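You operate a simulated robot arm through the tools that you are given. There is no shell and no other tool. Be economical: measure what you need, move in short steps, check, and stop when the job is done.

The job below is to be done with a simulated robot arm. You get a single attempt, and the scene is never put back.

TASK
Put the white mic channel on air without any feedback.
Fine: before you unmute it: volume knob right down, both speaker switches off, ON AIR sign lit.
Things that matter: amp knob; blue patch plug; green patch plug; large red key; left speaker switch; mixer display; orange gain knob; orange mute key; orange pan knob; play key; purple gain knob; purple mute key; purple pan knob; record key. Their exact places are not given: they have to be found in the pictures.

The check looks at the end state, three seconds after you hand in, the way a careful person would. Anything else that was tipped, shoved, dropped, spilled or broken makes it a failure.

THE ROBOT
A 6-joint arm with a fingered hand, on a carriage that runs on a rail from [5, 1197] to [-4, -943] (x, y) and turns from 2.793 to 8.604 rad about z. Base frame: it is fixed where the carriage stands at the start and does not move with it; the origin is on the floor, on the carriage's upright axis, x ahead of it, y to its left, z up; the surface under the hand at the start is at about z = 770. Units: mm, rad, N and s.
Its first joint turns from -2.897 to 2.897 rad. Places, roughly: amp knob [700, -900, 800]; large red key [700, -400, 800]; left speaker switch [800, -400, 800]; mixer display [900, 0, 800]; orange gain knob [900, 0, 800]; orange mute key [800, 0, 800]; orange pan knob [800, 0, 800]; play key [700, -700, 800]; purple gain knob [900, -100, 800]; purple mute key [800, -100, 800]; purple pan knob [800, -100, 800]; record key [700, -600, 800]; red rocker switch [700, -900, 800]; right speaker switch [800, -500, 800]; stop key [700, -700, 800]; teal gain knob [900, -200, 800]. Payload 4 kg.
Tool frame: the origin (TCP) lies between the finger pads and is the grasp point; the fingertips stand 26 mm ahead of it; z points along the fingers, y is the line along which they close. The gripper opens to 132 mm. The gripper's body begins 73 mm behind the TCP. The gripper is a hand of 4 fingers: y runs from the thumb to the fingers, the wrist lies at [0, 0, -239] in the tool frame, and closing takes about 1.5 s.
Orientation is that of the tool frame in the base frame, as a unit quaternion [x, y, z, w]. With the fingers straight down and closing along the base's y, the tool's x points along the base's -x, its y along +y and its z along -z.

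THE INTERFACE
- The arm moves only by the tool send_rows. Its argument "steps" is a list of rows, each a list of 7 numbers: the shift along the base's x, y, z in mm, then the turn, a rotation vector about the base's x, y, z in rad, then the opening in per cent of the stroke, from 0 (shut) to 100 (fully open). In form: [[tx, ty, tz, wx, wy, wz, gripper], ...]. A call has 1 to 8 rows; each row shifts and turns the commanded pose from where the row before left it. A row lasts 0.2 s, in which the tool goes at most 50 mm and 0.15 rad; a call with a longer step from one row to the next is refused whole, and so is a gripper value outside its range. A pose out of reach is approached as far as the arm can. The call stops where the force on the tool passes 40 N (or 10 N more than at its start, if that is more) or the arm is blocked; 0.2 s more then pass. Each finger travels about 45 mm/s and halts on what it meets, pressing with about 31 N; the grip force reading is that of the motor and also rises with nothing between the fingers. The clock runs only during rows and for 0.2 s after the last one: add rows that do not move to give the fingers time. The reply holds the time, the measured pose of the TCP, the force on the tool along the base axes, the opening and the grip force, in the units named above and with some noise, with the torque about the TCP (base axes, N m) and any sound that the robot's microphone picked up, and new pictures: "show" is both (left out), scene, wrist or none.
- Cameras (640 x 400 px; columns grow to the right, rows downward): "scene" is now at [301.3, 130.2, 1379.4]; the picture's right is [-0.56, -0.83, 0.00], its down [-0.49, 0.33, -0.80] and it looks along [0.67, -0.45, -0.59] (base axes); focal length 214 px, centre (320, 200). "wrist" rides on the gripper at [68, 2, -97] in the tool frame; the picture's right is [-0.03, 1.00, 0.00], its down [-0.82, -0.02, -0.58] and it looks along [-0.58, -0.01, 0.82] (tool axes); focal length 270 px, centre (320, 200).
- move_column(by): slides the trunk up (or, below 0, down) by that many mm; the arm and the scene camera ride with it, the base frame stays. It gives what a move gives, with no picture.
- roll_base(legs): drives the robot by 1 to 6 legs, each [ahead, left, turn to the left] in mm, mm and rad, along the robot's own axes; the way and the turn of a leg run together, so that a leg with both is an arc; at most 1500 mm and 3.142 rad a leg. The arm and the cameras ride along, it lands a little off, and it stops where it bumps. It keeps to its track: a leg is cut to what the track allows. It gives what a move gives, and a new picture of the scene camera.
- preshape(shape): the hand has 4 fingers and takes this shape, open, in about a second: jaw (thumb against the fingers, like two jaws); tri (thumb and two fingers); tip (a fingertip pinch); poke (one finger out to press); point (the index stretched); flat (the hand flat); cup (the hand cupped); fist (a fist). The gripper value then closes the fingers along that shape, each until it touches; the sizes above hold for jaw. It gives what a move gives, with no picture.
- head_to(pan, tilt): turns the head with the scene camera to pan (to the left, within 2.496 rad either way) and tilt (down, from -0.506 to 1.204), counted from straight ahead of the robot. It gives what a move gives, and a new picture of the scene camera.
- pixel_to_xyz(camera, pixels): for up to 12 pixels [column, row] of the newest picture of that camera ("zoom" is the newest enlarged one), the place [x, y, z] in the base frame of the surface seen there, good to about 3 mm, but the place of the scene camera against the robot may be out by one fixed shift of up to 25 mm in any direction. It takes no simulated time.
- inspect(camera, box): a new picture of the part [left, top, right, bottom] of that camera's present view, enlarged. It takes no simulated time.
- finish_job(): hands the job in; it is judged then, once.

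Keep the steps short. Do not move on a guess: measure, check each grasp and each placing, and mend mistakes. In all there are 80 turns and 260 pictures (those below and enlarged ones count). Leave the gripper open and the arm clear of the work at the hand-in unless told otherwise, and finish with a single line.

The tools are called after "Emit:" as name(argument=value, ...) on one line, values as JSON. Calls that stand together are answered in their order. send_rows: Moves the arm, as the interface text tells. Its arguments: {"type":"object","properties":{"steps":{"type":"array"},"show":{"type":"string","enum":["both","scene","wrist","none"]}},"required":["steps"]} The other tools are called the same way: move_column (by) slides the trunk up or down; preshape (shape) gives the hand a shape; roll_base (legs) drives the base; head_to (pan, tilt) turns the head that bears the scene camera; pixel_to_xyz (camera, pixels) gives the place of the surface under pixels of a picture; inspect (camera, box) takes an enlarged picture of a part of a camera's view; finish_job () hands the job in.

At the start:

```text
time_s: 0.0
eef_pos: [635.2, -395.3, 1130.0]
tool_rot: [-0.001, 1.0, 0.001, 0.0]
wrist_force: [0.7, 0.2, -0.8]
ft_torque: [-0.01, -0.02, -0.02]
gripper_width: 132.0
gripper_force: 0.1
shape: jaw
trunk travel left (down, up): [-375.0, 253.0]
robot x, y, heading: [3.4, 3.2, -0.003]
head pan, tilt: [-0.588, 0.635]
```

scene: 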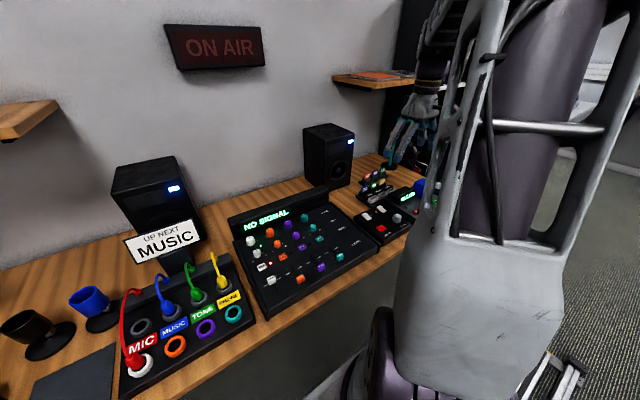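
wrist: 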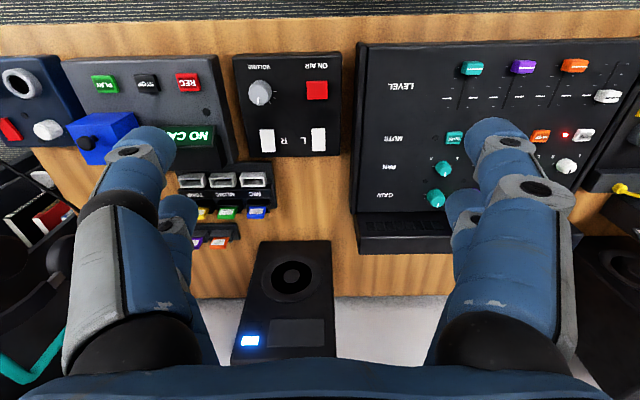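

I see the mixer, a control box (volume knob, ON AIR red key, two switches R/L) and a patch bay. First I'll look closer at each.

Emit:
inspect(camera="wrist", box=[220, 40, 360, 170])

Emit:
inspect(camera="scene", box=[230, 180, 390, 310])

Emit:
inspect(camera="scene", box=[100, 240, 260, 400])

Emit:
inspect(camera="wrist", box=[360, 40, 640, 220])

Emit:
inspect(camera="wrist", box=[0, 50, 240, 250])

Emit:
pixel_to_xyz(camera="wrist", pixels=[[260, 92], [317, 90], [267, 139], [318, 139], [584, 134], [565, 133], [290, 115], [280, 290], [250, 340], [607, 97], [345, 62], [240, 150]])

```text
3.08 times, centred on (290, 105) of wrist
```

zoom: 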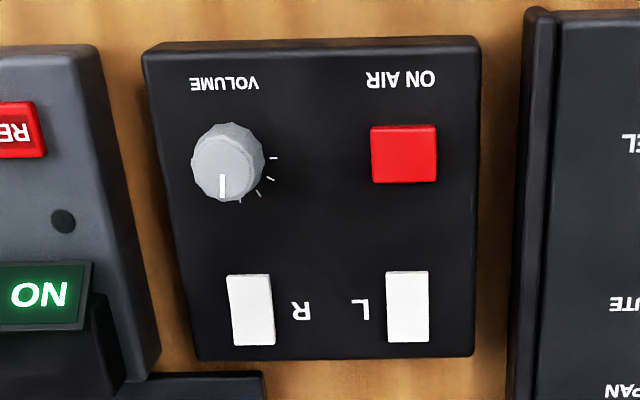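

```text
3.08 times, centred on (310, 245) of scene
```

zoom: 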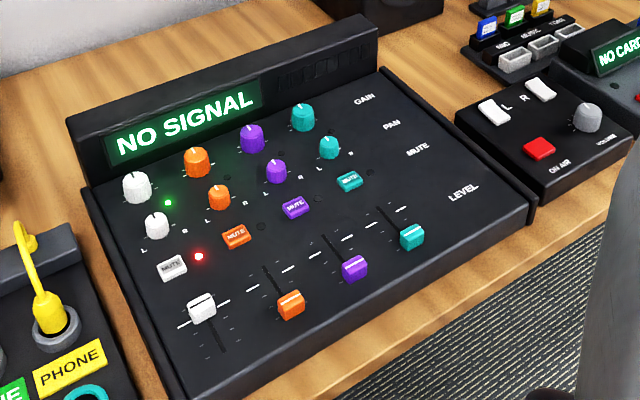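

```text
2.50 times, centred on (180, 320) of scene
```

zoom: 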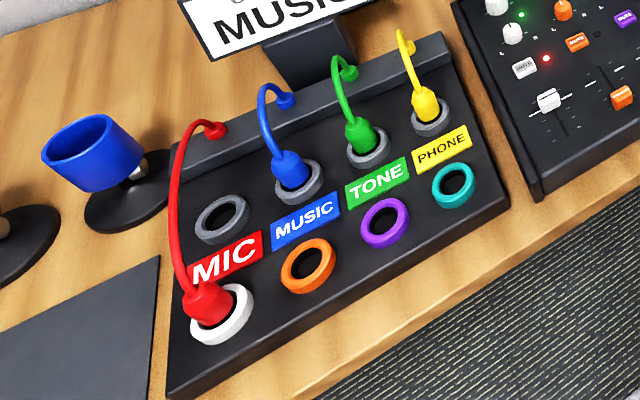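

```text
2.22 times, centred on (500, 130) of wrist
```

zoom: 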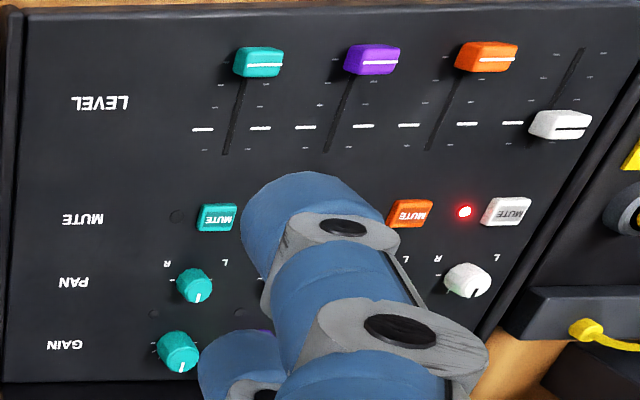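

```text
2.00 times, centred on (120, 150) of wrist
```

zoom: 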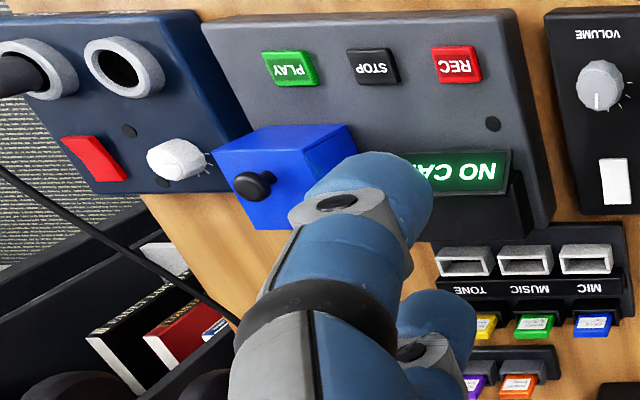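

```text
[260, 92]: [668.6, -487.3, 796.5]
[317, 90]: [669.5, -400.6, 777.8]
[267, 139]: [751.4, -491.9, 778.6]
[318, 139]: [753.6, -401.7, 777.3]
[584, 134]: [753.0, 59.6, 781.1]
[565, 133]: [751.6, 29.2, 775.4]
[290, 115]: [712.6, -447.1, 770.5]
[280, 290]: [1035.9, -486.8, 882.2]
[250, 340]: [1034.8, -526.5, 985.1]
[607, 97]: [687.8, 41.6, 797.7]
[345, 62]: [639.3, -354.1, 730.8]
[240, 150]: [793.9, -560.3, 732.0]
```

The mic is patched into the white ring, and white MUTE shows red (muted). The volume pointer is roughly mid-way, and both speaker LEDs are blue (on). Knob first: I'll take a pinch shape and look at it from above.

Emit:
preshape(shape="tip")

Emit:
send_rows(steps=[[10, -30, -40, 0, 0, 0, 100], [10, -30, -40, 0, 0, 0, 100], [10, -30, -40, 0, 0, 0, 100], [3, -2, -40, 0, 0, 0, 100], [0, 0, -30, 0, 0, 0, 100]])

```text
time_s: 0.9
eef_pos: [635.6, -395.5, 1130.0]
tool_rot: [0.001, 1.0, 0.0, 0.0]
wrist_force: [0.3, 0.3, -0.6]
ft_torque: [0.06, -0.04, -0.02]
gripper_width: 132.0
gripper_force: 0.0
shape: tip
trunk travel left (down, up): [-375.0, 253.0]
robot x, y, heading: [0.0, 0.7, 0.004]
head pan, tilt: [-0.588, 0.635]
```

```text
refused: row 1 steps farther than a row can; nothing moved
```

Steps were a bit over 50 mm; I'll use smaller ones.

Emit:
send_rows(steps=[[7, -20, -35, 0, 0, 0, 100], [7, -20, -35, 0, 0, 0, 100], [7, -20, -35, 0, 0, 0, 100], [7, -20, -35, 0, 0, 0, 100], [5, -12, -35, 0, 0, 0, 100], [0, 0, -25, 0, 0, 0, 100]])

```text
time_s: 2.3
eef_pos: [669.2, -489.2, 929.6]
tool_rot: [0.0, 1.0, 0.0, 0.001]
wrist_force: [0.0, 0.8, 0.0]
ft_torque: [0.01, -0.01, 0.01]
gripper_width: 131.9
gripper_force: 0.0
shape: tip
trunk travel left (down, up): [-375.0, 253.0]
robot x, y, heading: [0.3, -1.2, -0.003]
head pan, tilt: [-0.588, 0.635]
```

scene: 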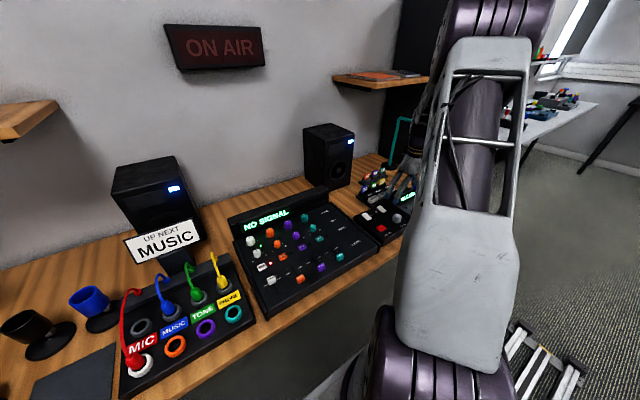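
wrist: 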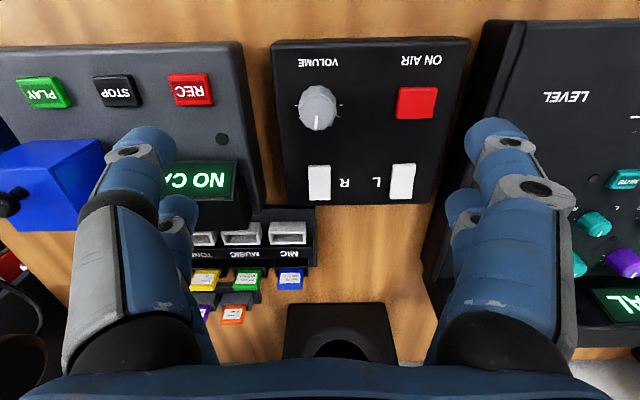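

Emit:
inspect(camera="wrist", box=[260, 30, 480, 220])

Emit:
pixel_to_xyz(camera="wrist", pixels=[[316, 96], [302, 108], [334, 106], [318, 120], [316, 88], [345, 130], [416, 103], [319, 172], [319, 192], [402, 172], [402, 190], [240, 120]])

```text
2.11 times, centred on (370, 125) of wrist
```

zoom: 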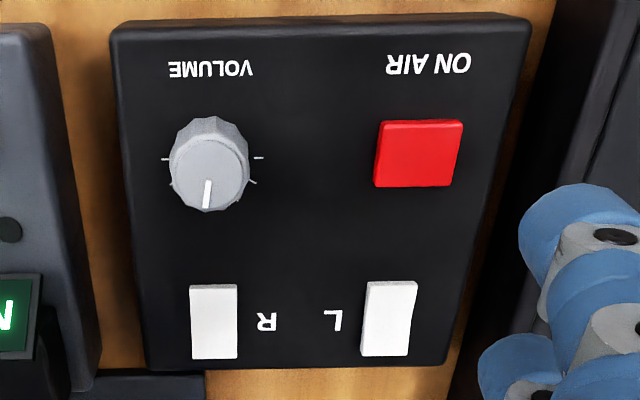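

```text
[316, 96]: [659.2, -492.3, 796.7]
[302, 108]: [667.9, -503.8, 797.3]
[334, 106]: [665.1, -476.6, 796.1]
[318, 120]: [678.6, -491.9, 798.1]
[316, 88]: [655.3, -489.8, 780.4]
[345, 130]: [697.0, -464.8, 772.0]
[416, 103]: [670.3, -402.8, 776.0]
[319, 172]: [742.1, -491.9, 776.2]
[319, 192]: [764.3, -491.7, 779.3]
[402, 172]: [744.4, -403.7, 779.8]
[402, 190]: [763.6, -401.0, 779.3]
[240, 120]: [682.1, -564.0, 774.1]
```

Knob centre ≈ (668, -490), top z≈797, about 29 mm across, pointer straight ahead (12 o'clock). To turn it CCW by ~135° I first pre-rotate the hand clockwise above it and narrow the fingers.

Emit:
send_rows(steps=[[0, 0, -5, 0, 0, -0.15, 45], [0, 0, -5, 0, 0, -0.15, 45], [0, 0, -5, 0, 0, -0.15, 45], [0, 0, -5, 0, 0, -0.15, 45], [0, 0, 0, 0, 0, -0.15, 45], [0, 0, 0, 0, 0, -0.15, 45], [0, 0, 0, 0, 0, -0.15, 45], [0, 0, 0, 0, 0, -0.15, 45]])

```text
time_s: 4.1
eef_pos: [668.3, -488.4, 909.5]
tool_rot: [0.566, 0.825, 0.001, -0.001]
wrist_force: [-0.3, 0.6, -0.2]
ft_torque: [-0.02, -0.02, 0.01]
gripper_width: 59.9
gripper_force: 0.1
shape: tip
trunk travel left (down, up): [-375.0, 253.0]
robot x, y, heading: [-0.5, 2.7, 0.002]
head pan, tilt: [-0.588, 0.635]
```

scene: 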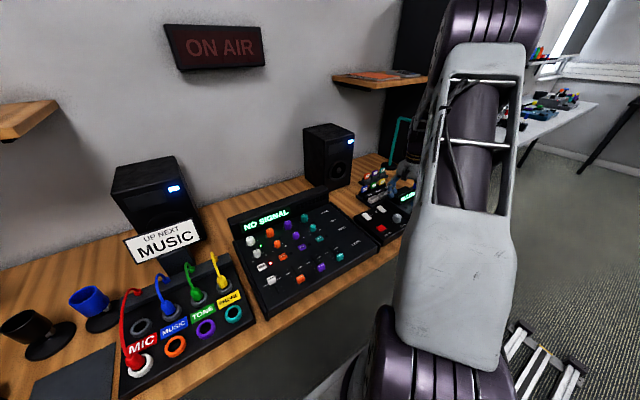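
wrist: 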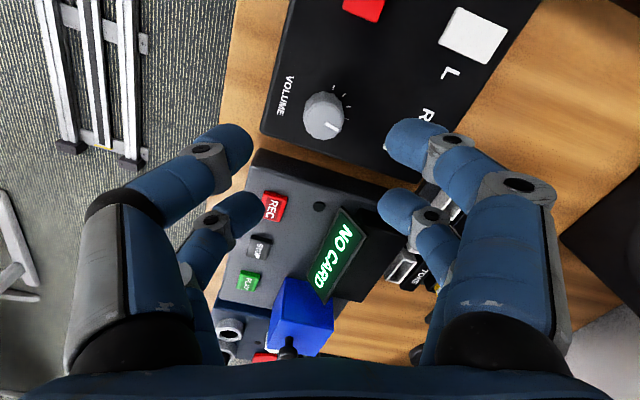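

Two pairs of digits are visible; I'll measure where their tips are relative to the TCP.

Emit:
pixel_to_xyz(camera="wrist", pixels=[[240, 140], [250, 150], [395, 135], [390, 150], [258, 205], [265, 215], [385, 200], [380, 210], [323, 115]])

Emit:
inspect(camera="scene", box=[340, 140, 440, 230])

```text
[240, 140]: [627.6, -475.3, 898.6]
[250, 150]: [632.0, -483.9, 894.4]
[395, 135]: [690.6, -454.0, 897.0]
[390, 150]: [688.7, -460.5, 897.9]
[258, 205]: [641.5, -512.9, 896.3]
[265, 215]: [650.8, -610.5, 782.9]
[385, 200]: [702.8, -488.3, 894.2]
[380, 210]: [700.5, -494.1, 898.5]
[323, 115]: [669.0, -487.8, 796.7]
```

```text
4.44 times, centred on (390, 185) of scene
```

zoom: 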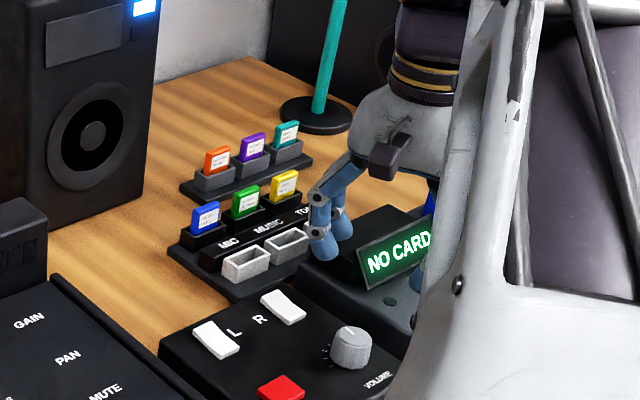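

The digits come in two pairs about 34 mm apart in tool x. I'll close in the air, to see which digits meet and where.

Emit:
send_rows(steps=[[0, 0, 0, 0, 0, 0, 20], [0, 0, 0, 0, 0, 0, 20], [0, 0, 0, 0, 0, 0, 20], [0, 0, 0, 0, 0, 0, 20]], show="wrist")

Emit:
pixel_to_xyz(camera="wrist", pixels=[[280, 150], [360, 150]])

```text
time_s: 5.1
eef_pos: [668.9, -488.1, 909.7]
tool_rot: [0.564, 0.826, 0.0, 0.0]
wrist_force: [0.3, -0.4, 0.1]
ft_torque: [0.0, 0.02, -0.02]
gripper_width: 26.8
gripper_force: 0.2
shape: tip
trunk travel left (down, up): [-375.0, 253.0]
robot x, y, heading: [-0.9, -0.4, 0.001]
head pan, tilt: [-0.588, 0.635]
```

wrist: 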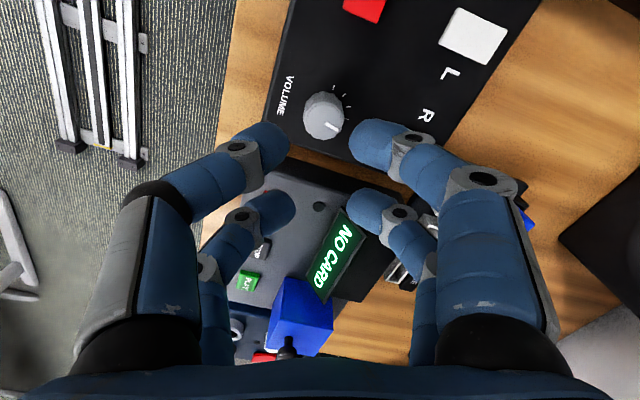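

```text
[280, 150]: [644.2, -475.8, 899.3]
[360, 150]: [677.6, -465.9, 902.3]
```

Both pairs close, so the knob centred on the TCP is held by four digits – good. Open to ~60 mm and descend to z≈806 (tips at ~780, deck is 771).

Emit:
send_rows(steps=[[0, -1, 0, 0, 0, 0, 45], [0, 0, 0, 0, 0, 0, 45], [0, 0, 0, 0, 0, 0, 45], [0, 0, -30, 0, 0, 0, 45], [0, 0, -30, 0, 0, 0, 45], [0, 0, -25, 0, 0, 0, 45], [0, 0, -10, 0, 0, 0, 45], [0, 0, -8, 0, 0, 0, 45]])

```text
time_s: 6.9
eef_pos: [667.8, -488.3, 806.4]
tool_rot: [0.564, 0.826, 0.0, 0.0]
wrist_force: [-0.9, -0.7, -0.3]
ft_torque: [0.03, -0.02, 0.02]
gripper_width: 58.8
gripper_force: 0.1
shape: tip
trunk travel left (down, up): [-375.0, 253.0]
robot x, y, heading: [-2.2, 1.5, 0.001]
head pan, tilt: [-0.588, 0.635]
```

scene: 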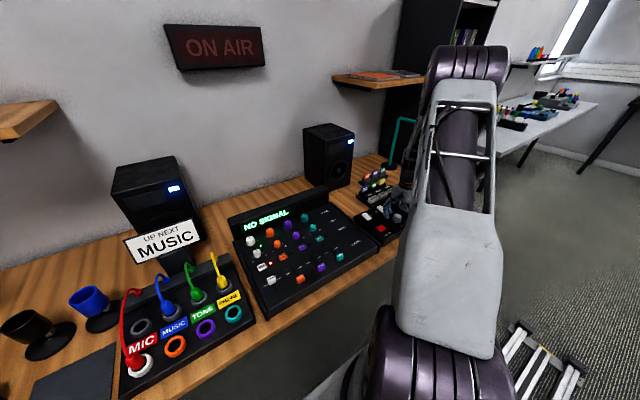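
wrist: 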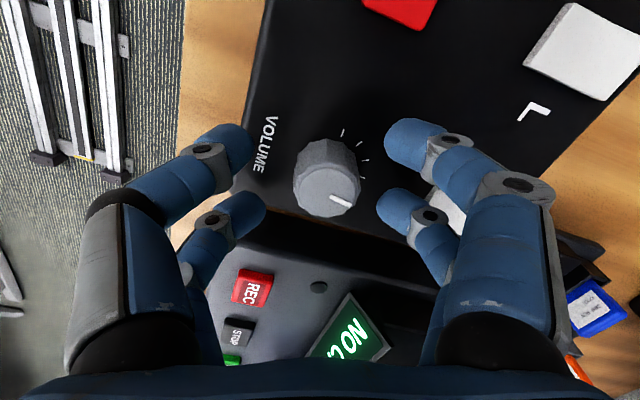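

The knob sits midway between the pairs (pixel ~325,180). Close gently.

Emit:
send_rows(steps=[[0, 0, 0, 0, 0, 0, 10], [0, 0, 0, 0, 0, 0, 10], [0, 0, 0, 0, 0, 0, 10], [0, 0, 0, 0, 0, 0, 10], [0, 0, 0, 0, 0, 0, 10]], show="wrist")

```text
time_s: 8.1
eef_pos: [668.9, -488.5, 805.7]
tool_rot: [0.565, 0.825, 0.001, 0.0]
wrist_force: [2.8, -0.9, 1.3]
ft_torque: [-0.07, -0.09, 0.02]
gripper_width: 14.1
gripper_force: 0.1
shape: tip
trunk travel left (down, up): [-375.0, 253.0]
robot x, y, heading: [-0.2, 2.4, 0.003]
head pan, tilt: [-0.588, 0.635]
```

wrist: 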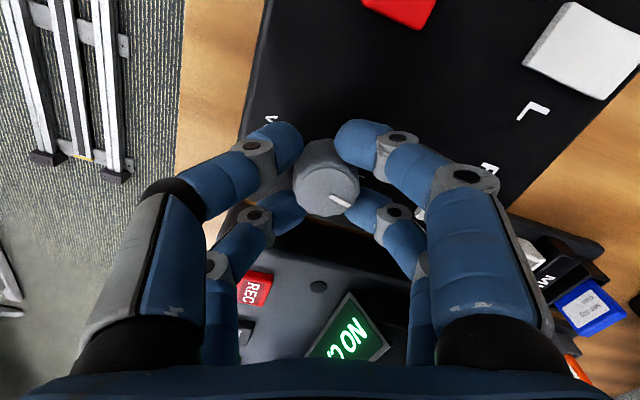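

The digits cradle the knob from four sides. Command full closing, then turn CCW slowly.

Emit:
send_rows(steps=[[0, 0, 0, 0, 0, 0, 0], [0, 0, 0, 0, 0, 0, 0], [0, 0, 0, 0, 0, 0.1, 0], [0, 0, 0, 0, 0, 0.1, 0], [0, 0, 0, 0, 0, 0.1, 0]], show="wrist")

```text
time_s: 9.3
eef_pos: [668.1, -491.7, 807.6]
tool_rot: [0.435, 0.901, -0.001, 0.001]
wrist_force: [9.8, -17.6, -7.4]
ft_torque: [-0.42, -0.11, -0.09]
gripper_width: 0.2
gripper_force: 30.7
shape: tip
trunk travel left (down, up): [-375.0, 253.0]
robot x, y, heading: [2.8, -1.8, -0.004]
head pan, tilt: [-0.588, 0.635]
```

wrist: 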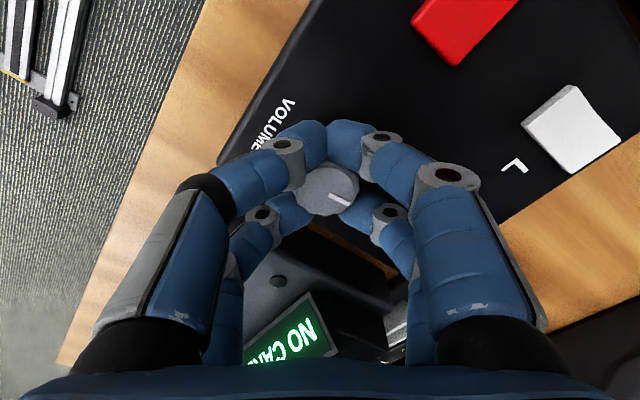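

The knob turned along with the hand (pointer unchanged in the wrist view), but there is a sideways load (~20 N): digits' middle lies ~4 mm ahead of the TCP in tool x. I'll ease the grip and shift to centre.

Emit:
send_rows(steps=[[0, 0, 0, 0, 0, 0, 10], [2.5, -3, 0, 0, 0, 0, 10], [0, 0, 0, 0, 0, 0, 6], [0, 0, 0, 0, 0, 0, 6]], show="wrist")

```text
time_s: 10.3
eef_pos: [670.7, -491.4, 806.4]
tool_rot: [0.435, 0.9, 0.001, -0.001]
wrist_force: [0.9, 1.8, 0.7]
ft_torque: [0.02, -0.03, 0.04]
gripper_width: 9.2
gripper_force: 0.0
shape: tip
trunk travel left (down, up): [-375.0, 253.0]
robot x, y, heading: [-0.8, -0.2, 0.006]
head pan, tilt: [-0.588, 0.635]
```

wrist: 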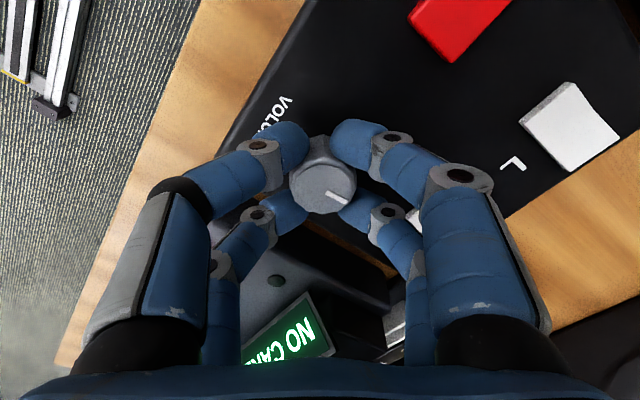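

Load gone, knob centred. Light squeeze and turn 0.6 rad CCW about the knob's centre.

Emit:
send_rows(steps=[[0, 0, 0, 0, 0, 0, 3], [0, 0, 0, 0, 0, 0, 3], [0.25, 0.3, 0, 0, 0, 0.1, 3], [0.25, 0.3, 0, 0, 0, 0.1, 3], [0.2, 0.3, 0, 0, 0, 0.1, 3], [0.2, 0.3, 0, 0, 0, 0.1, 3], [0.15, 0.4, 0, 0, 0, 0.1, 3], [0.1, 0.4, 0, 0, 0, 0.1, 3]], show="wrist")

```text
time_s: 12.1
eef_pos: [672.5, -490.6, 807.8]
tool_rot: [0.148, 0.989, 0.0, 0.0]
wrist_force: [1.7, -6.7, -15.4]
ft_torque: [-0.22, -0.05, 0.0]
gripper_width: 0.4
gripper_force: 30.1
shape: tip
trunk travel left (down, up): [-375.0, 253.0]
robot x, y, heading: [0.5, 1.1, 0.003]
head pan, tilt: [-0.588, 0.635]
```

wrist: 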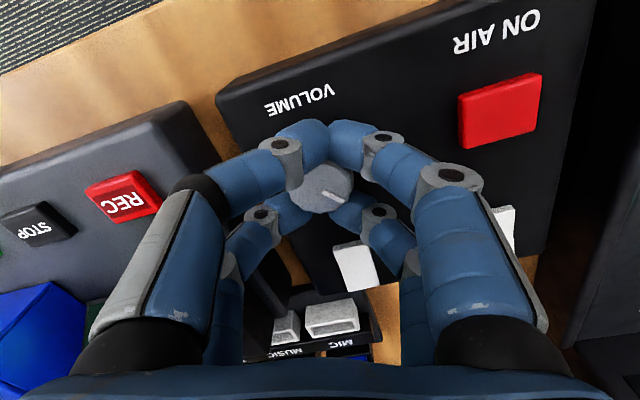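

The knob follows (pointer now towards ~10 o'clock). Continue turning CCW.

Emit:
send_rows(steps=[[0.1, 0.4, 0, 0, 0, 0.1, 3], [0.1, 0.4, 0, 0, 0, 0.1, 3], [0, 0.4, 0, 0, 0, 0.1, 3], [0, 0.4, 0, 0, 0, 0.1, 3], [0, 0.4, 0, 0, 0, 0.1, 3], [-0.1, 0.4, 0, 0, 0, 0.1, 3], [-0.1, 0.4, 0, 0, 0, 0.1, 3], [-0.2, 0.4, 0, 0, 0, 0.1, 3]], show="wrist")

```text
time_s: 13.9
eef_pos: [670.5, -487.7, 808.2]
tool_rot: [-0.249, 0.968, 0.0, 0.001]
wrist_force: [2.9, -1.9, -3.9]
ft_torque: [-0.07, -0.09, -0.02]
gripper_width: 0.1
gripper_force: 31.0
shape: tip
trunk travel left (down, up): [-375.0, 253.0]
robot x, y, heading: [-1.0, 0.8, -0.002]
head pan, tilt: [-0.588, 0.635]
```

wrist: 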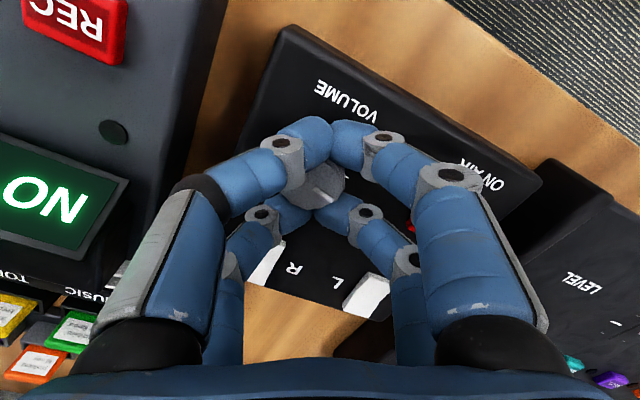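

Emit:
send_rows(steps=[[-0.2, 0.3, 0, 0, 0, 0.1, 3], [-0.2, 0.3, 0, 0, 0, 0.1, 3], [-0.3, 0.3, 0, 0, 0, 0.1, 3], [-0.3, 0.3, 0, 0, 0, 0.1, 3], [-0.3, 0.2, 0, 0, 0, 0.1, 3], [-0.3, 0.2, 0, 0, 0, 0.1, 3]], show="wrist")

Emit:
inspect(camera="wrist", box=[240, 80, 440, 280])

```text
time_s: 14.4
eef_pos: [672.4, -483.0, 806.7]
tool_rot: [-0.284, 0.959, -0.002, -0.013]
wrist_force: [-10.5, -2.6, 6.1]
ft_torque: [-0.11, 0.19, -0.07]
gripper_width: 0.0
gripper_force: 31.2
shape: tip
out of reach, approached as far as the arm can: row 1, 2
trunk travel left (down, up): [-375.0, 253.0]
robot x, y, heading: [-0.6, -3.9, -0.006]
head pan, tilt: [-0.588, 0.635]
stopped in row 2: the force on the tool passed its limit at 41 N (the readings are from after the stop); the commanded pose is now the measured one
```

wrist: 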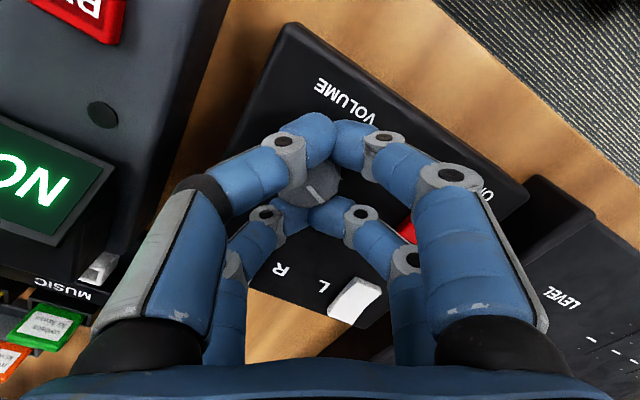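

```text
2.00 times, centred on (340, 180) of wrist
```

zoom: 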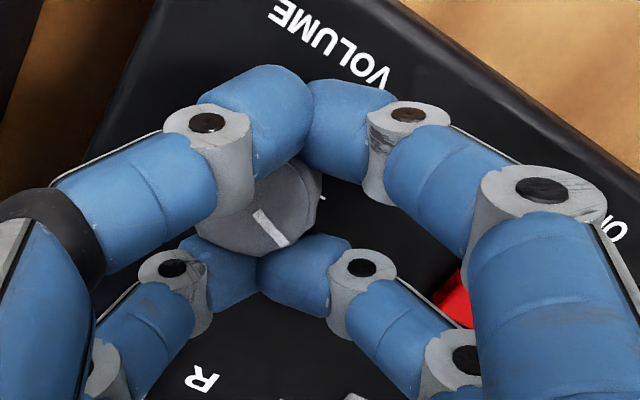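

The wrist ran into its joint limit (rotation ~+0.55). I release, lift and rotate back to regrip.

Emit:
send_rows(steps=[[0, 0, 0, 0, 0, 0, 25], [0, 0, 0, 0, 0, 0, 45], [0, 0, 0, 0, 0, 0, 45], [0, 0, 0, 0, 0, 0, 45], [0, 0, 0, 0, 0, 0, 45], [0, 0, 30, 0, 0, 0, 45], [0, 0, 30, 0, 0, -0.05, 45], [0, 0, 30, 0, 0, -0.1, 45]], show="wrist")

Emit:
inspect(camera="wrist", box=[220, 60, 420, 220])

```text
time_s: 16.2
eef_pos: [673.5, -482.4, 895.9]
tool_rot: [-0.213, 0.977, -0.002, -0.013]
wrist_force: [1.3, -0.1, -0.4]
ft_torque: [-0.02, 0.0, -0.01]
gripper_width: 58.8
gripper_force: 0.1
shape: tip
trunk travel left (down, up): [-375.0, 253.0]
robot x, y, heading: [-1.6, 1.6, -0.002]
head pan, tilt: [-0.588, 0.635]
```

wrist: 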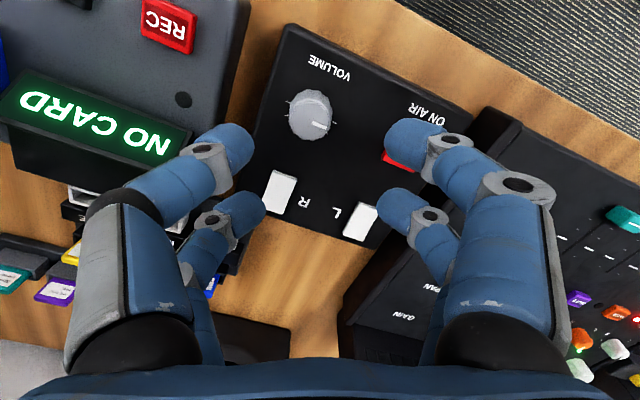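

```text
2.50 times, centred on (320, 140) of wrist
```

zoom: 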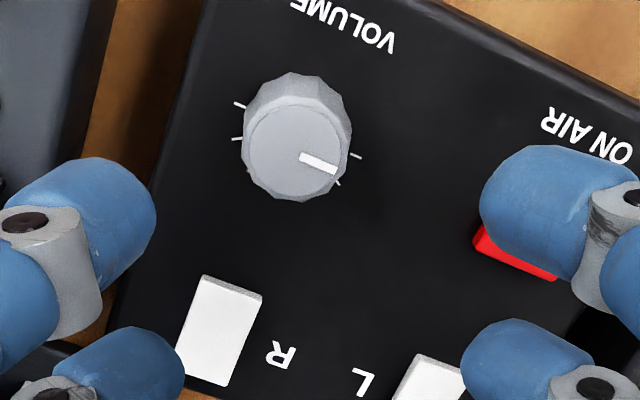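

Pointer now at 9 o'clock (turned 90°); more is needed. Measuring the knob, then rotating the hand back by 1.4 rad and straightening a small tilt.

Emit:
pixel_to_xyz(camera="wrist", pixels=[[309, 104], [298, 120], [328, 124], [313, 138], [312, 121], [285, 192], [361, 222], [385, 160]])

Emit:
send_rows(steps=[[0, 0, 0, 0.0095, -0.0246, -0.14, 45], [0, 0, 0, 0, 0, -0.15, 45], [0, 0, 0, 0, 0, -0.15, 45], [0, 0, 0, 0, 0, -0.15, 45], [0, 0, 0, 0, 0, -0.15, 45], [0, 0, 0, 0, 0, -0.15, 45], [0, 0, 0, 0, 0, -0.15, 45], [0, 0, 0, 0, 0, -0.15, 45]], show="wrist")

```text
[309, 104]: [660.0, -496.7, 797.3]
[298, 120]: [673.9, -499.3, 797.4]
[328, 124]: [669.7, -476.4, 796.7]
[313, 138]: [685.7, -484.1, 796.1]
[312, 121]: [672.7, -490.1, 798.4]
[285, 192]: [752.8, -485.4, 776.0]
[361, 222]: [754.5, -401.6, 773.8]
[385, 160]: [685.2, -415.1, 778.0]
```

```text
time_s: 18.0
eef_pos: [674.0, -483.7, 896.0]
tool_rot: [0.372, 0.928, 0.0, 0.0]
wrist_force: [0.0, 0.1, 0.6]
ft_torque: [-0.01, 0.04, 0.0]
gripper_width: 58.9
gripper_force: 0.0
shape: tip
trunk travel left (down, up): [-375.0, 253.0]
robot x, y, heading: [2.6, 2.0, -0.0]
head pan, tilt: [-0.588, 0.635]
```

wrist: 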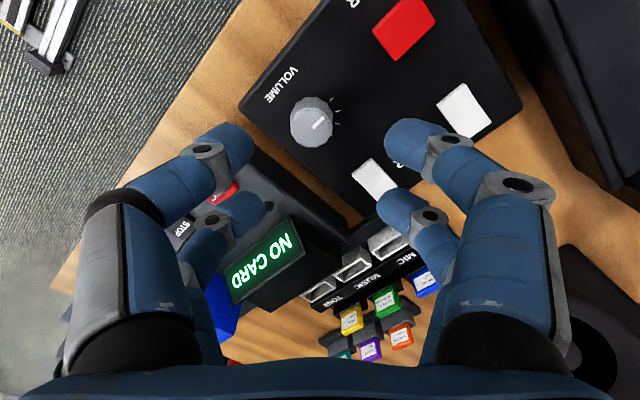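

Emit:
send_rows(steps=[[-1.4, -4.1, 0, 0, 0, -0.12, 45], [-1.4, -4.1, 0, 0, 0, -0.12, 45], [0, 0, -30, 0, 0, 0, 45], [0, 0, -30, 0, 0, 0, 45], [0, 0, -20, 0, 0, 0, 45], [0, 0, -10, 0, 0, 0, 45]], show="wrist")

Emit:
inspect(camera="wrist", box=[240, 100, 400, 220])

```text
time_s: 19.4
eef_pos: [671.1, -491.5, 806.5]
tool_rot: [0.48, 0.877, 0.001, 0.0]
wrist_force: [-0.5, 0.1, 0.1]
ft_torque: [-0.01, -0.02, -0.01]
gripper_width: 58.7
gripper_force: 0.1
shape: tip
trunk travel left (down, up): [-375.0, 253.0]
robot x, y, heading: [-1.8, -0.6, -0.007]
head pan, tilt: [-0.588, 0.635]
```

wrist: 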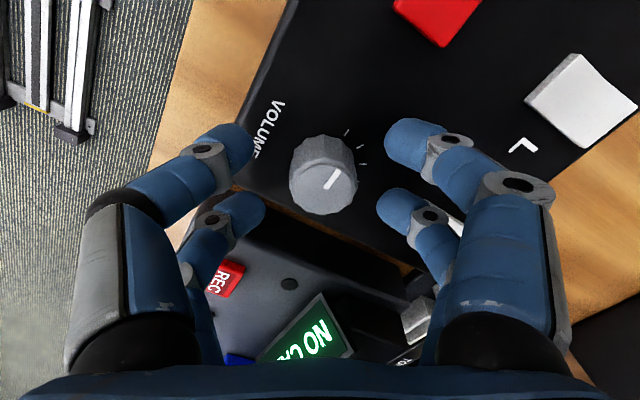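

```text
3.33 times, centred on (320, 160) of wrist
```

zoom: 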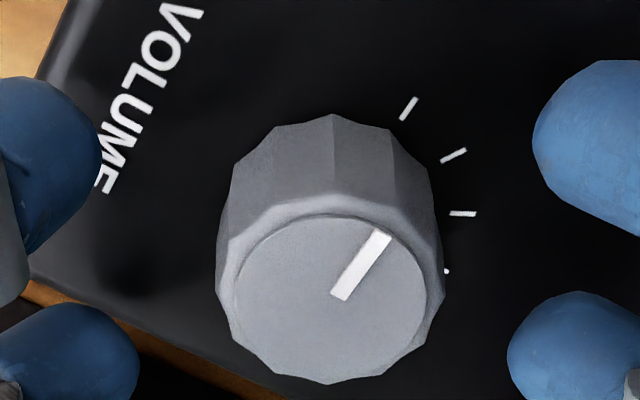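

The tick marks seem to span only from ~9 to ~3 o'clock, so the knob may be at its stop already. I'll measure ticks and pointer.

Emit:
pixel_to_xyz(camera="zoom", pixels=[[408, 109], [453, 155], [462, 213], [446, 271], [341, 293], [383, 238], [240, 290], [425, 290], [335, 375], [335, 225]])

```text
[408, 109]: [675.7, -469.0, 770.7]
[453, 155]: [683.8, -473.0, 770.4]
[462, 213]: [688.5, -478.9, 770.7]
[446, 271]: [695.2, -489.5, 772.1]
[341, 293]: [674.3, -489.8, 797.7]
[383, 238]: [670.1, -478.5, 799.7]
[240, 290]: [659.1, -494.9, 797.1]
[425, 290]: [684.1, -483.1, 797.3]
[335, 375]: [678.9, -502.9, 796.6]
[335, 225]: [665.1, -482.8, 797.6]
```

The pointer lies parallel to the first (end) tick, ~80° left. To make sure that it's the stop, I grip again and turn a bit further CCW, watching whether the knob follows.

Emit:
send_rows(steps=[[0, 0, 0, 0, 0, 0, 3], [0, 0, 0, 0, 0, 0, 3], [0, 0, 0, 0, 0, 0, 3], [0, 0, 0, 0, 0, 0, 3], [0, 0, 0, 0, 0, 0, 3], [0, 0, 0, 0, 0, 0, 3], [0, 0, 0, 0, 0, 0, 3]], show="wrist")

Emit:
send_rows(steps=[[0.3, 0.2, 0, 0, 0, 0.1, 3], [0.3, 0.3, 0, 0, 0, 0.1, 3], [0.3, 0.3, 0, 0, 0, 0.1, 3], [0.2, 0.3, 0, 0, 0, 0.1, 3]], show="wrist")

```text
time_s: 21.0
eef_pos: [671.3, -490.3, 804.7]
tool_rot: [0.479, 0.878, 0.0, 0.001]
wrist_force: [13.8, 3.0, -3.7]
ft_torque: [0.03, -0.41, -0.02]
gripper_width: 0.8
gripper_force: 31.0
shape: tip
trunk travel left (down, up): [-375.0, 253.0]
robot x, y, heading: [-0.2, 0.2, -0.008]
head pan, tilt: [-0.588, 0.635]
```

wrist: 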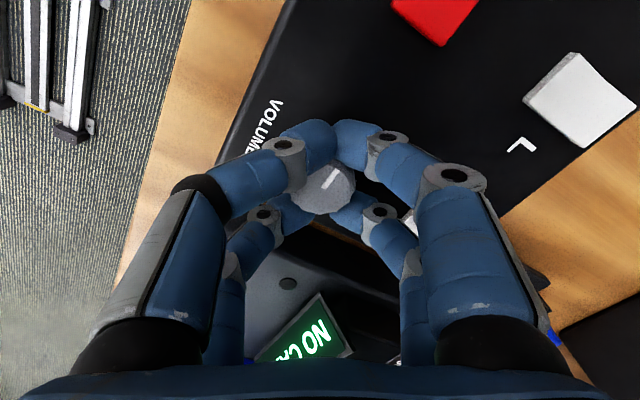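

```text
time_s: 22.1
eef_pos: [675.5, -491.9, 806.7]
tool_rot: [0.295, 0.956, 0.0, 0.003]
wrist_force: [12.3, -1.7, -11.0]
ft_torque: [0.0, -0.3, -0.06]
gripper_width: 0.0
gripper_force: 31.4
shape: tip
trunk travel left (down, up): [-375.0, 253.0]
robot x, y, heading: [2.9, -0.1, -0.003]
head pan, tilt: [-0.588, 0.635]
stopped in row 4: the force on the tool passed its limit at 42 N (the readings are from after the stop); the commanded pose is now the measured one
```

wrist: 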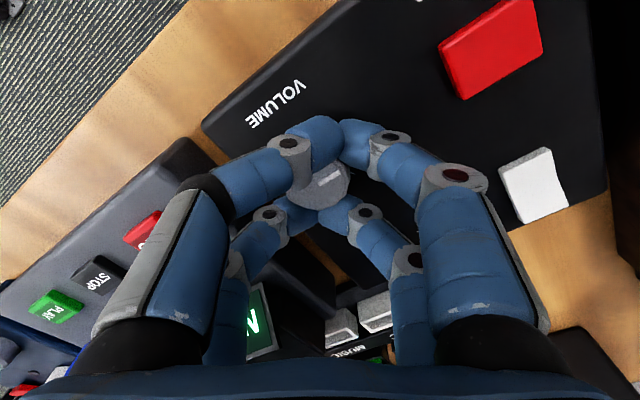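

The knob stayed put while the hand slipped round it (pointer now ~25° flatter in the wrist view): it is at its stop. Release and rise, and check.

Emit:
send_rows(steps=[[0, 0, 0, 0, 0, 0, 45], [0, 0, 0, 0, 0, 0, 45], [0, 0, 0, 0, 0, 0, 45], [0, 0, 0, 0, 0, 0, 45], [0, 0, 0, 0, 0, 0, 45], [0, 0, 30, 0, 0, 0, 45], [0, 0, 40, 0, 0, 0.12, 45], [0, 0, 40, 0, 0, 0.12, 45]], show="none")

Emit:
send_rows(steps=[[-10, 20, 30, 0, 0, 0.12, 45], [-10, 20, 30, 0, 0, 0.12, 45], [0, 0, 0, 0, 0, 0.12, 45]], show="wrist")

Emit:
inspect(camera="wrist", box=[220, 40, 420, 220])

Emit:
preshape(shape="poke")

Emit:
send_rows(steps=[[0, 0, 0, 0, 0, 0, 45]])

```text
time_s: 23.9
eef_pos: [672.4, -491.9, 915.1]
tool_rot: [0.18, 0.984, 0.0, 0.003]
wrist_force: [-0.6, 0.5, -0.1]
ft_torque: [0.01, -0.03, -0.01]
gripper_width: 59.0
gripper_force: 0.1
shape: tip
trunk travel left (down, up): [-375.0, 253.0]
robot x, y, heading: [1.1, 0.8, -0.007]
head pan, tilt: [-0.588, 0.635]
```

```text
time_s: 24.7
eef_pos: [654.5, -451.6, 976.2]
tool_rot: [-0.001, 1.0, 0.0, 0.003]
wrist_force: [-0.8, -0.4, 0.4]
ft_torque: [-0.01, 0.02, 0.04]
gripper_width: 58.8
gripper_force: 0.0
shape: tip
trunk travel left (down, up): [-375.0, 253.0]
robot x, y, heading: [1.6, -1.7, -0.007]
head pan, tilt: [-0.588, 0.635]
```

wrist: 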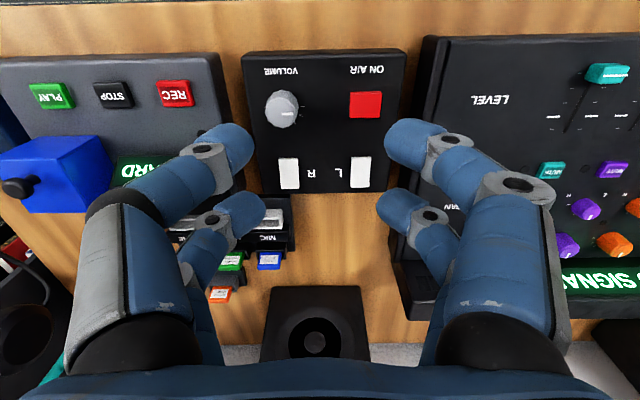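

```text
2.22 times, centred on (320, 130) of wrist
```

zoom: 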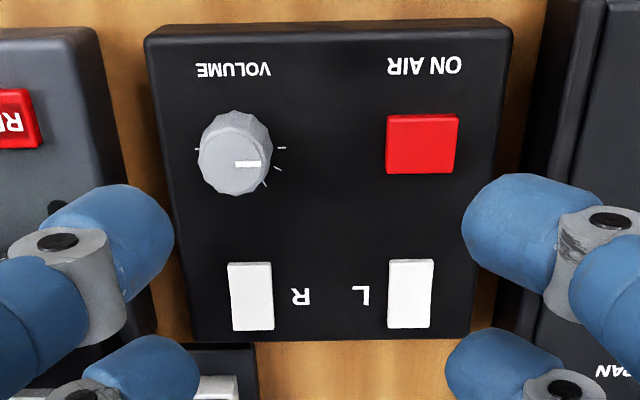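

```text
time_s: 25.6
eef_pos: [653.6, -450.3, 976.4]
tool_rot: [0.001, 1.0, 0.001, 0.002]
wrist_force: [0.0, 0.1, -0.3]
ft_torque: [0.0, 0.01, -0.02]
gripper_width: 0.1
gripper_force: 0.0
shape: poke
trunk travel left (down, up): [-375.0, 253.0]
robot x, y, heading: [-0.6, -3.3, -0.002]
head pan, tilt: [-0.588, 0.635]
```

```text
time_s: 26.0
eef_pos: [653.6, -451.5, 976.5]
tool_rot: [0.0, 1.0, 0.001, 0.003]
wrist_force: [0.0, 1.2, -0.5]
ft_torque: [-0.02, -0.02, 0.02]
gripper_width: 47.7
gripper_force: 0.0
shape: jaw
trunk travel left (down, up): [-375.0, 253.0]
robot x, y, heading: [1.1, -2.4, -0.003]
head pan, tilt: [-0.588, 0.635]
```

scene: 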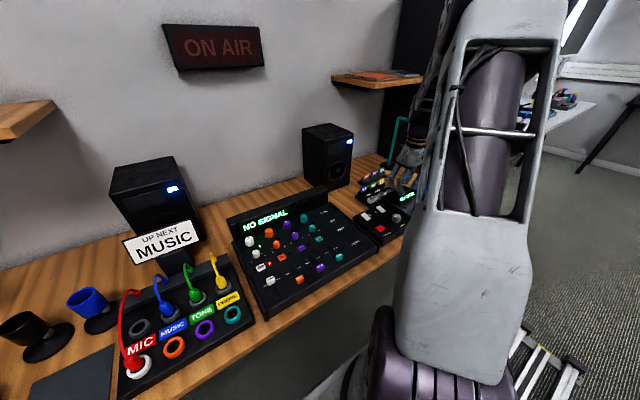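
wrist: 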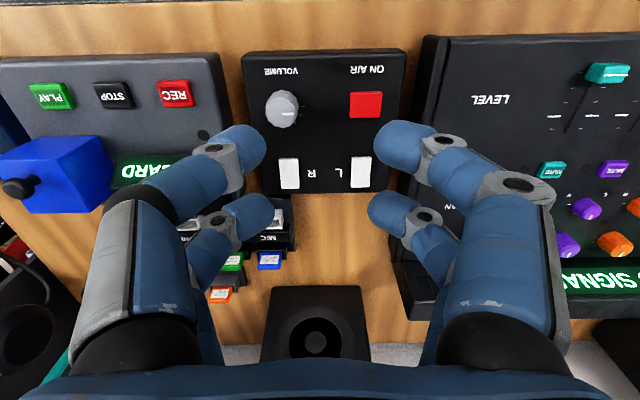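

The knob is at minimum (pointer on the end tick). Gripper value 45 reverted the hand to jaw; in poke the width reads 0, so I'll shape again and keep 0.

Emit:
preshape(shape="poke")

Emit:
send_rows(steps=[[0, 0, 0, 0, 0, 0, 0]], show="wrist")

Emit:
inspect(camera="wrist", box=[240, 40, 440, 220])

```text
time_s: 26.9
eef_pos: [652.4, -451.0, 976.3]
tool_rot: [0.001, 1.0, 0.001, 0.002]
wrist_force: [0.4, -0.3, 0.2]
ft_torque: [0.01, 0.02, 0.01]
gripper_width: 0.0
gripper_force: 0.1
shape: poke
trunk travel left (down, up): [-375.0, 253.0]
robot x, y, heading: [-1.3, -0.7, -0.006]
head pan, tilt: [-0.588, 0.635]
```

```text
time_s: 27.3
eef_pos: [652.7, -451.5, 976.1]
tool_rot: [0.0, 1.0, 0.001, 0.003]
wrist_force: [-0.3, 0.6, 0.1]
ft_torque: [0.01, -0.01, -0.04]
gripper_width: 1.4
gripper_force: 0.0
shape: jaw
trunk travel left (down, up): [-375.0, 253.0]
robot x, y, heading: [-3.7, 1.1, -0.002]
head pan, tilt: [-0.588, 0.635]
```

wrist: 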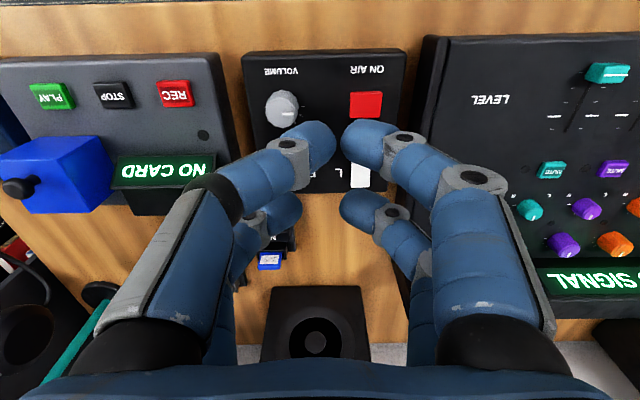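

```text
2.22 times, centred on (340, 130) of wrist
```

zoom: 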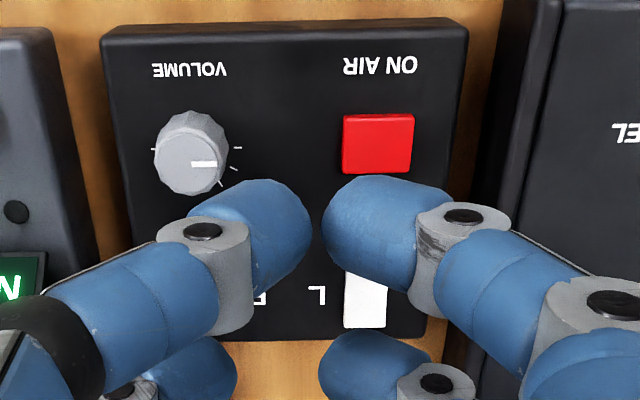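

Still jaw. Maybe 100 (open) keeps the preshape. Try that.

Emit:
preshape(shape="poke")

Emit:
send_rows(steps=[[0, 0, 0, 0, 0, 0, 100]], show="wrist")

```text
time_s: 28.2
eef_pos: [652.7, -451.0, 975.9]
tool_rot: [0.001, 1.0, 0.001, 0.002]
wrist_force: [0.2, 0.1, 0.3]
ft_torque: [-0.01, 0.01, -0.03]
gripper_width: 0.2
gripper_force: 0.0
shape: poke
trunk travel left (down, up): [-375.0, 253.0]
robot x, y, heading: [2.4, -1.5, -0.003]
head pan, tilt: [-0.588, 0.635]
```

```text
time_s: 28.6
eef_pos: [653.3, -450.8, 976.0]
tool_rot: [0.0, 1.0, 0.0, 0.003]
wrist_force: [-0.2, -0.9, -0.3]
ft_torque: [0.0, -0.02, -0.04]
gripper_width: 0.0
gripper_force: 0.0
shape: poke
trunk travel left (down, up): [-375.0, 253.0]
robot x, y, heading: [1.5, -0.5, -0.007]
head pan, tilt: [-0.588, 0.635]
```

wrist: 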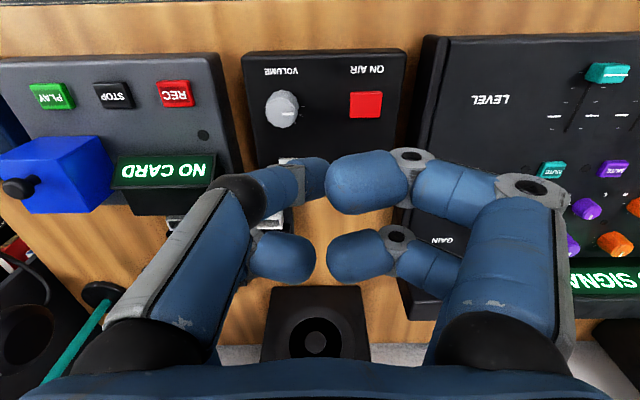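

Poke holds. The left-front digit (~(315,178)) reaches out downward; measure where digits are.

Emit:
inspect(camera="wrist", box=[220, 120, 420, 300])

Emit:
pixel_to_xyz(camera="wrist", pixels=[[322, 178], [315, 180], [315, 165], [315, 195], [290, 190], [370, 185], [335, 190], [280, 255], [350, 250], [310, 260]])

```text
2.22 times, centred on (320, 210) of wrist
```

zoom: 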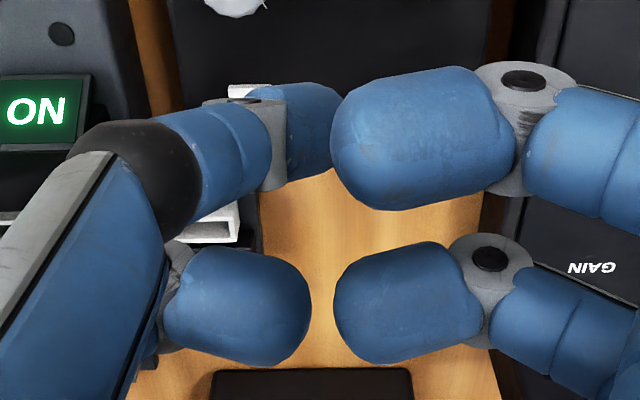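

```text
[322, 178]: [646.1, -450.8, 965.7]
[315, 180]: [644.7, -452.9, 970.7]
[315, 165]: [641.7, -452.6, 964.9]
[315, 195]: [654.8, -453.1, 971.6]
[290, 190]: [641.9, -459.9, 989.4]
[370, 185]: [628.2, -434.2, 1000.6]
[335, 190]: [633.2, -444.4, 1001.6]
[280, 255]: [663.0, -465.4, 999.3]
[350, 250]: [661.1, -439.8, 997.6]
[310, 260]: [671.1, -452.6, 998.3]
```

The poking tip lies near the TCP (about x-5) and >30 mm below the other digits. I'll start with the big red key, centre (670,-402), top ≈777: go above it and look.

Emit:
send_rows(steps=[[10, 24, -30, 0, 0, 0, 100], [10, 24, -30, 0, 0, 0, 100], [0, 0, -40, 0, 0, 0, 100], [0, 0, -30, 0, 0, 0, 100]])

Emit:
inspect(camera="scene", box=[340, 160, 440, 250])

Emit:
inspect(camera="wrist", box=[220, 60, 420, 240])

```text
time_s: 29.6
eef_pos: [673.0, -403.0, 846.1]
tool_rot: [0.0, 1.0, -0.001, 0.004]
wrist_force: [0.7, 0.6, 0.0]
ft_torque: [-0.03, -0.05, 0.01]
gripper_width: 0.0
gripper_force: 0.0
shape: poke
trunk travel left (down, up): [-375.0, 253.0]
robot x, y, heading: [-0.9, -1.9, -0.003]
head pan, tilt: [-0.588, 0.635]
```

scene: 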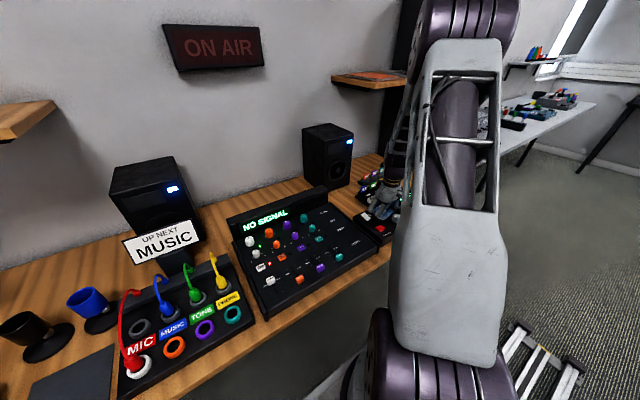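
wrist: 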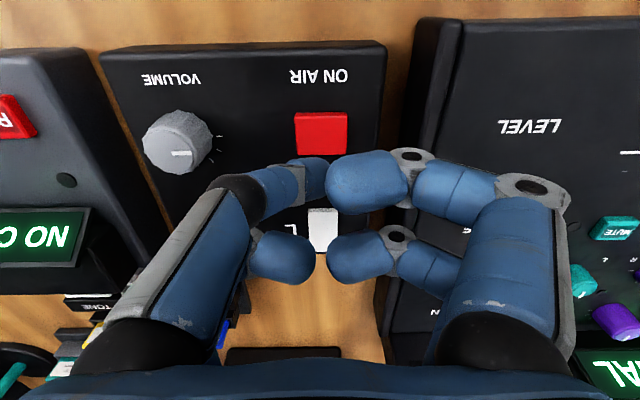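

```text
4.44 times, centred on (390, 205) of scene
```

zoom: 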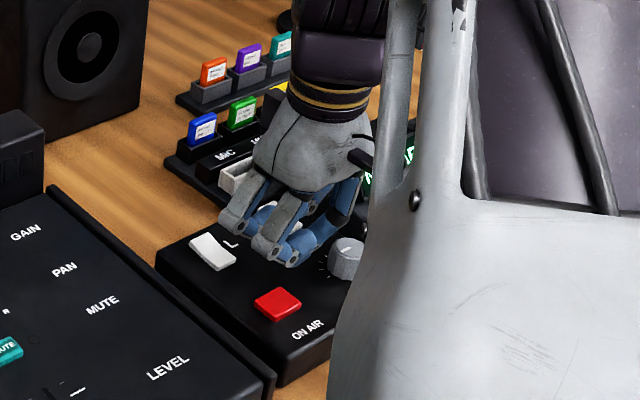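

```text
2.22 times, centred on (320, 150) of wrist
```

zoom: 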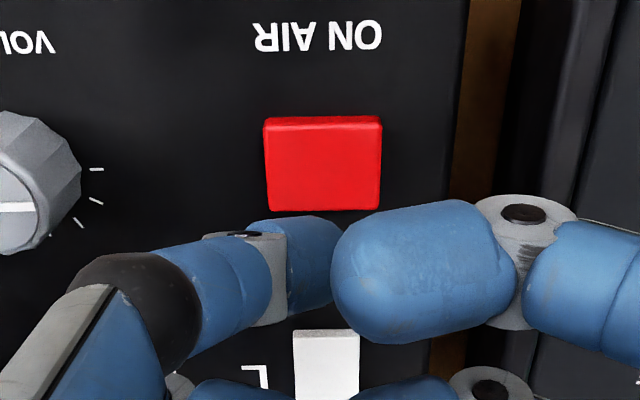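

Emit:
pixel_to_xyz(camera="zoom", pixels=[[270, 130], [375, 130], [275, 200], [375, 200], [322, 165], [300, 230], [300, 270], [325, 235], [310, 300], [300, 340]])

```text
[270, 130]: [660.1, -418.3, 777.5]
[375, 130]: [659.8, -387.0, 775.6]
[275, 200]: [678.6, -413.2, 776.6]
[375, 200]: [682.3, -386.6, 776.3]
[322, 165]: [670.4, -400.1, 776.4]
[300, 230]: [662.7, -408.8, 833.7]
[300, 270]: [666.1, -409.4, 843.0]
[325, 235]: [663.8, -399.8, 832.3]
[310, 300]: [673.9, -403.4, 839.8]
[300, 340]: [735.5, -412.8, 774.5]
```

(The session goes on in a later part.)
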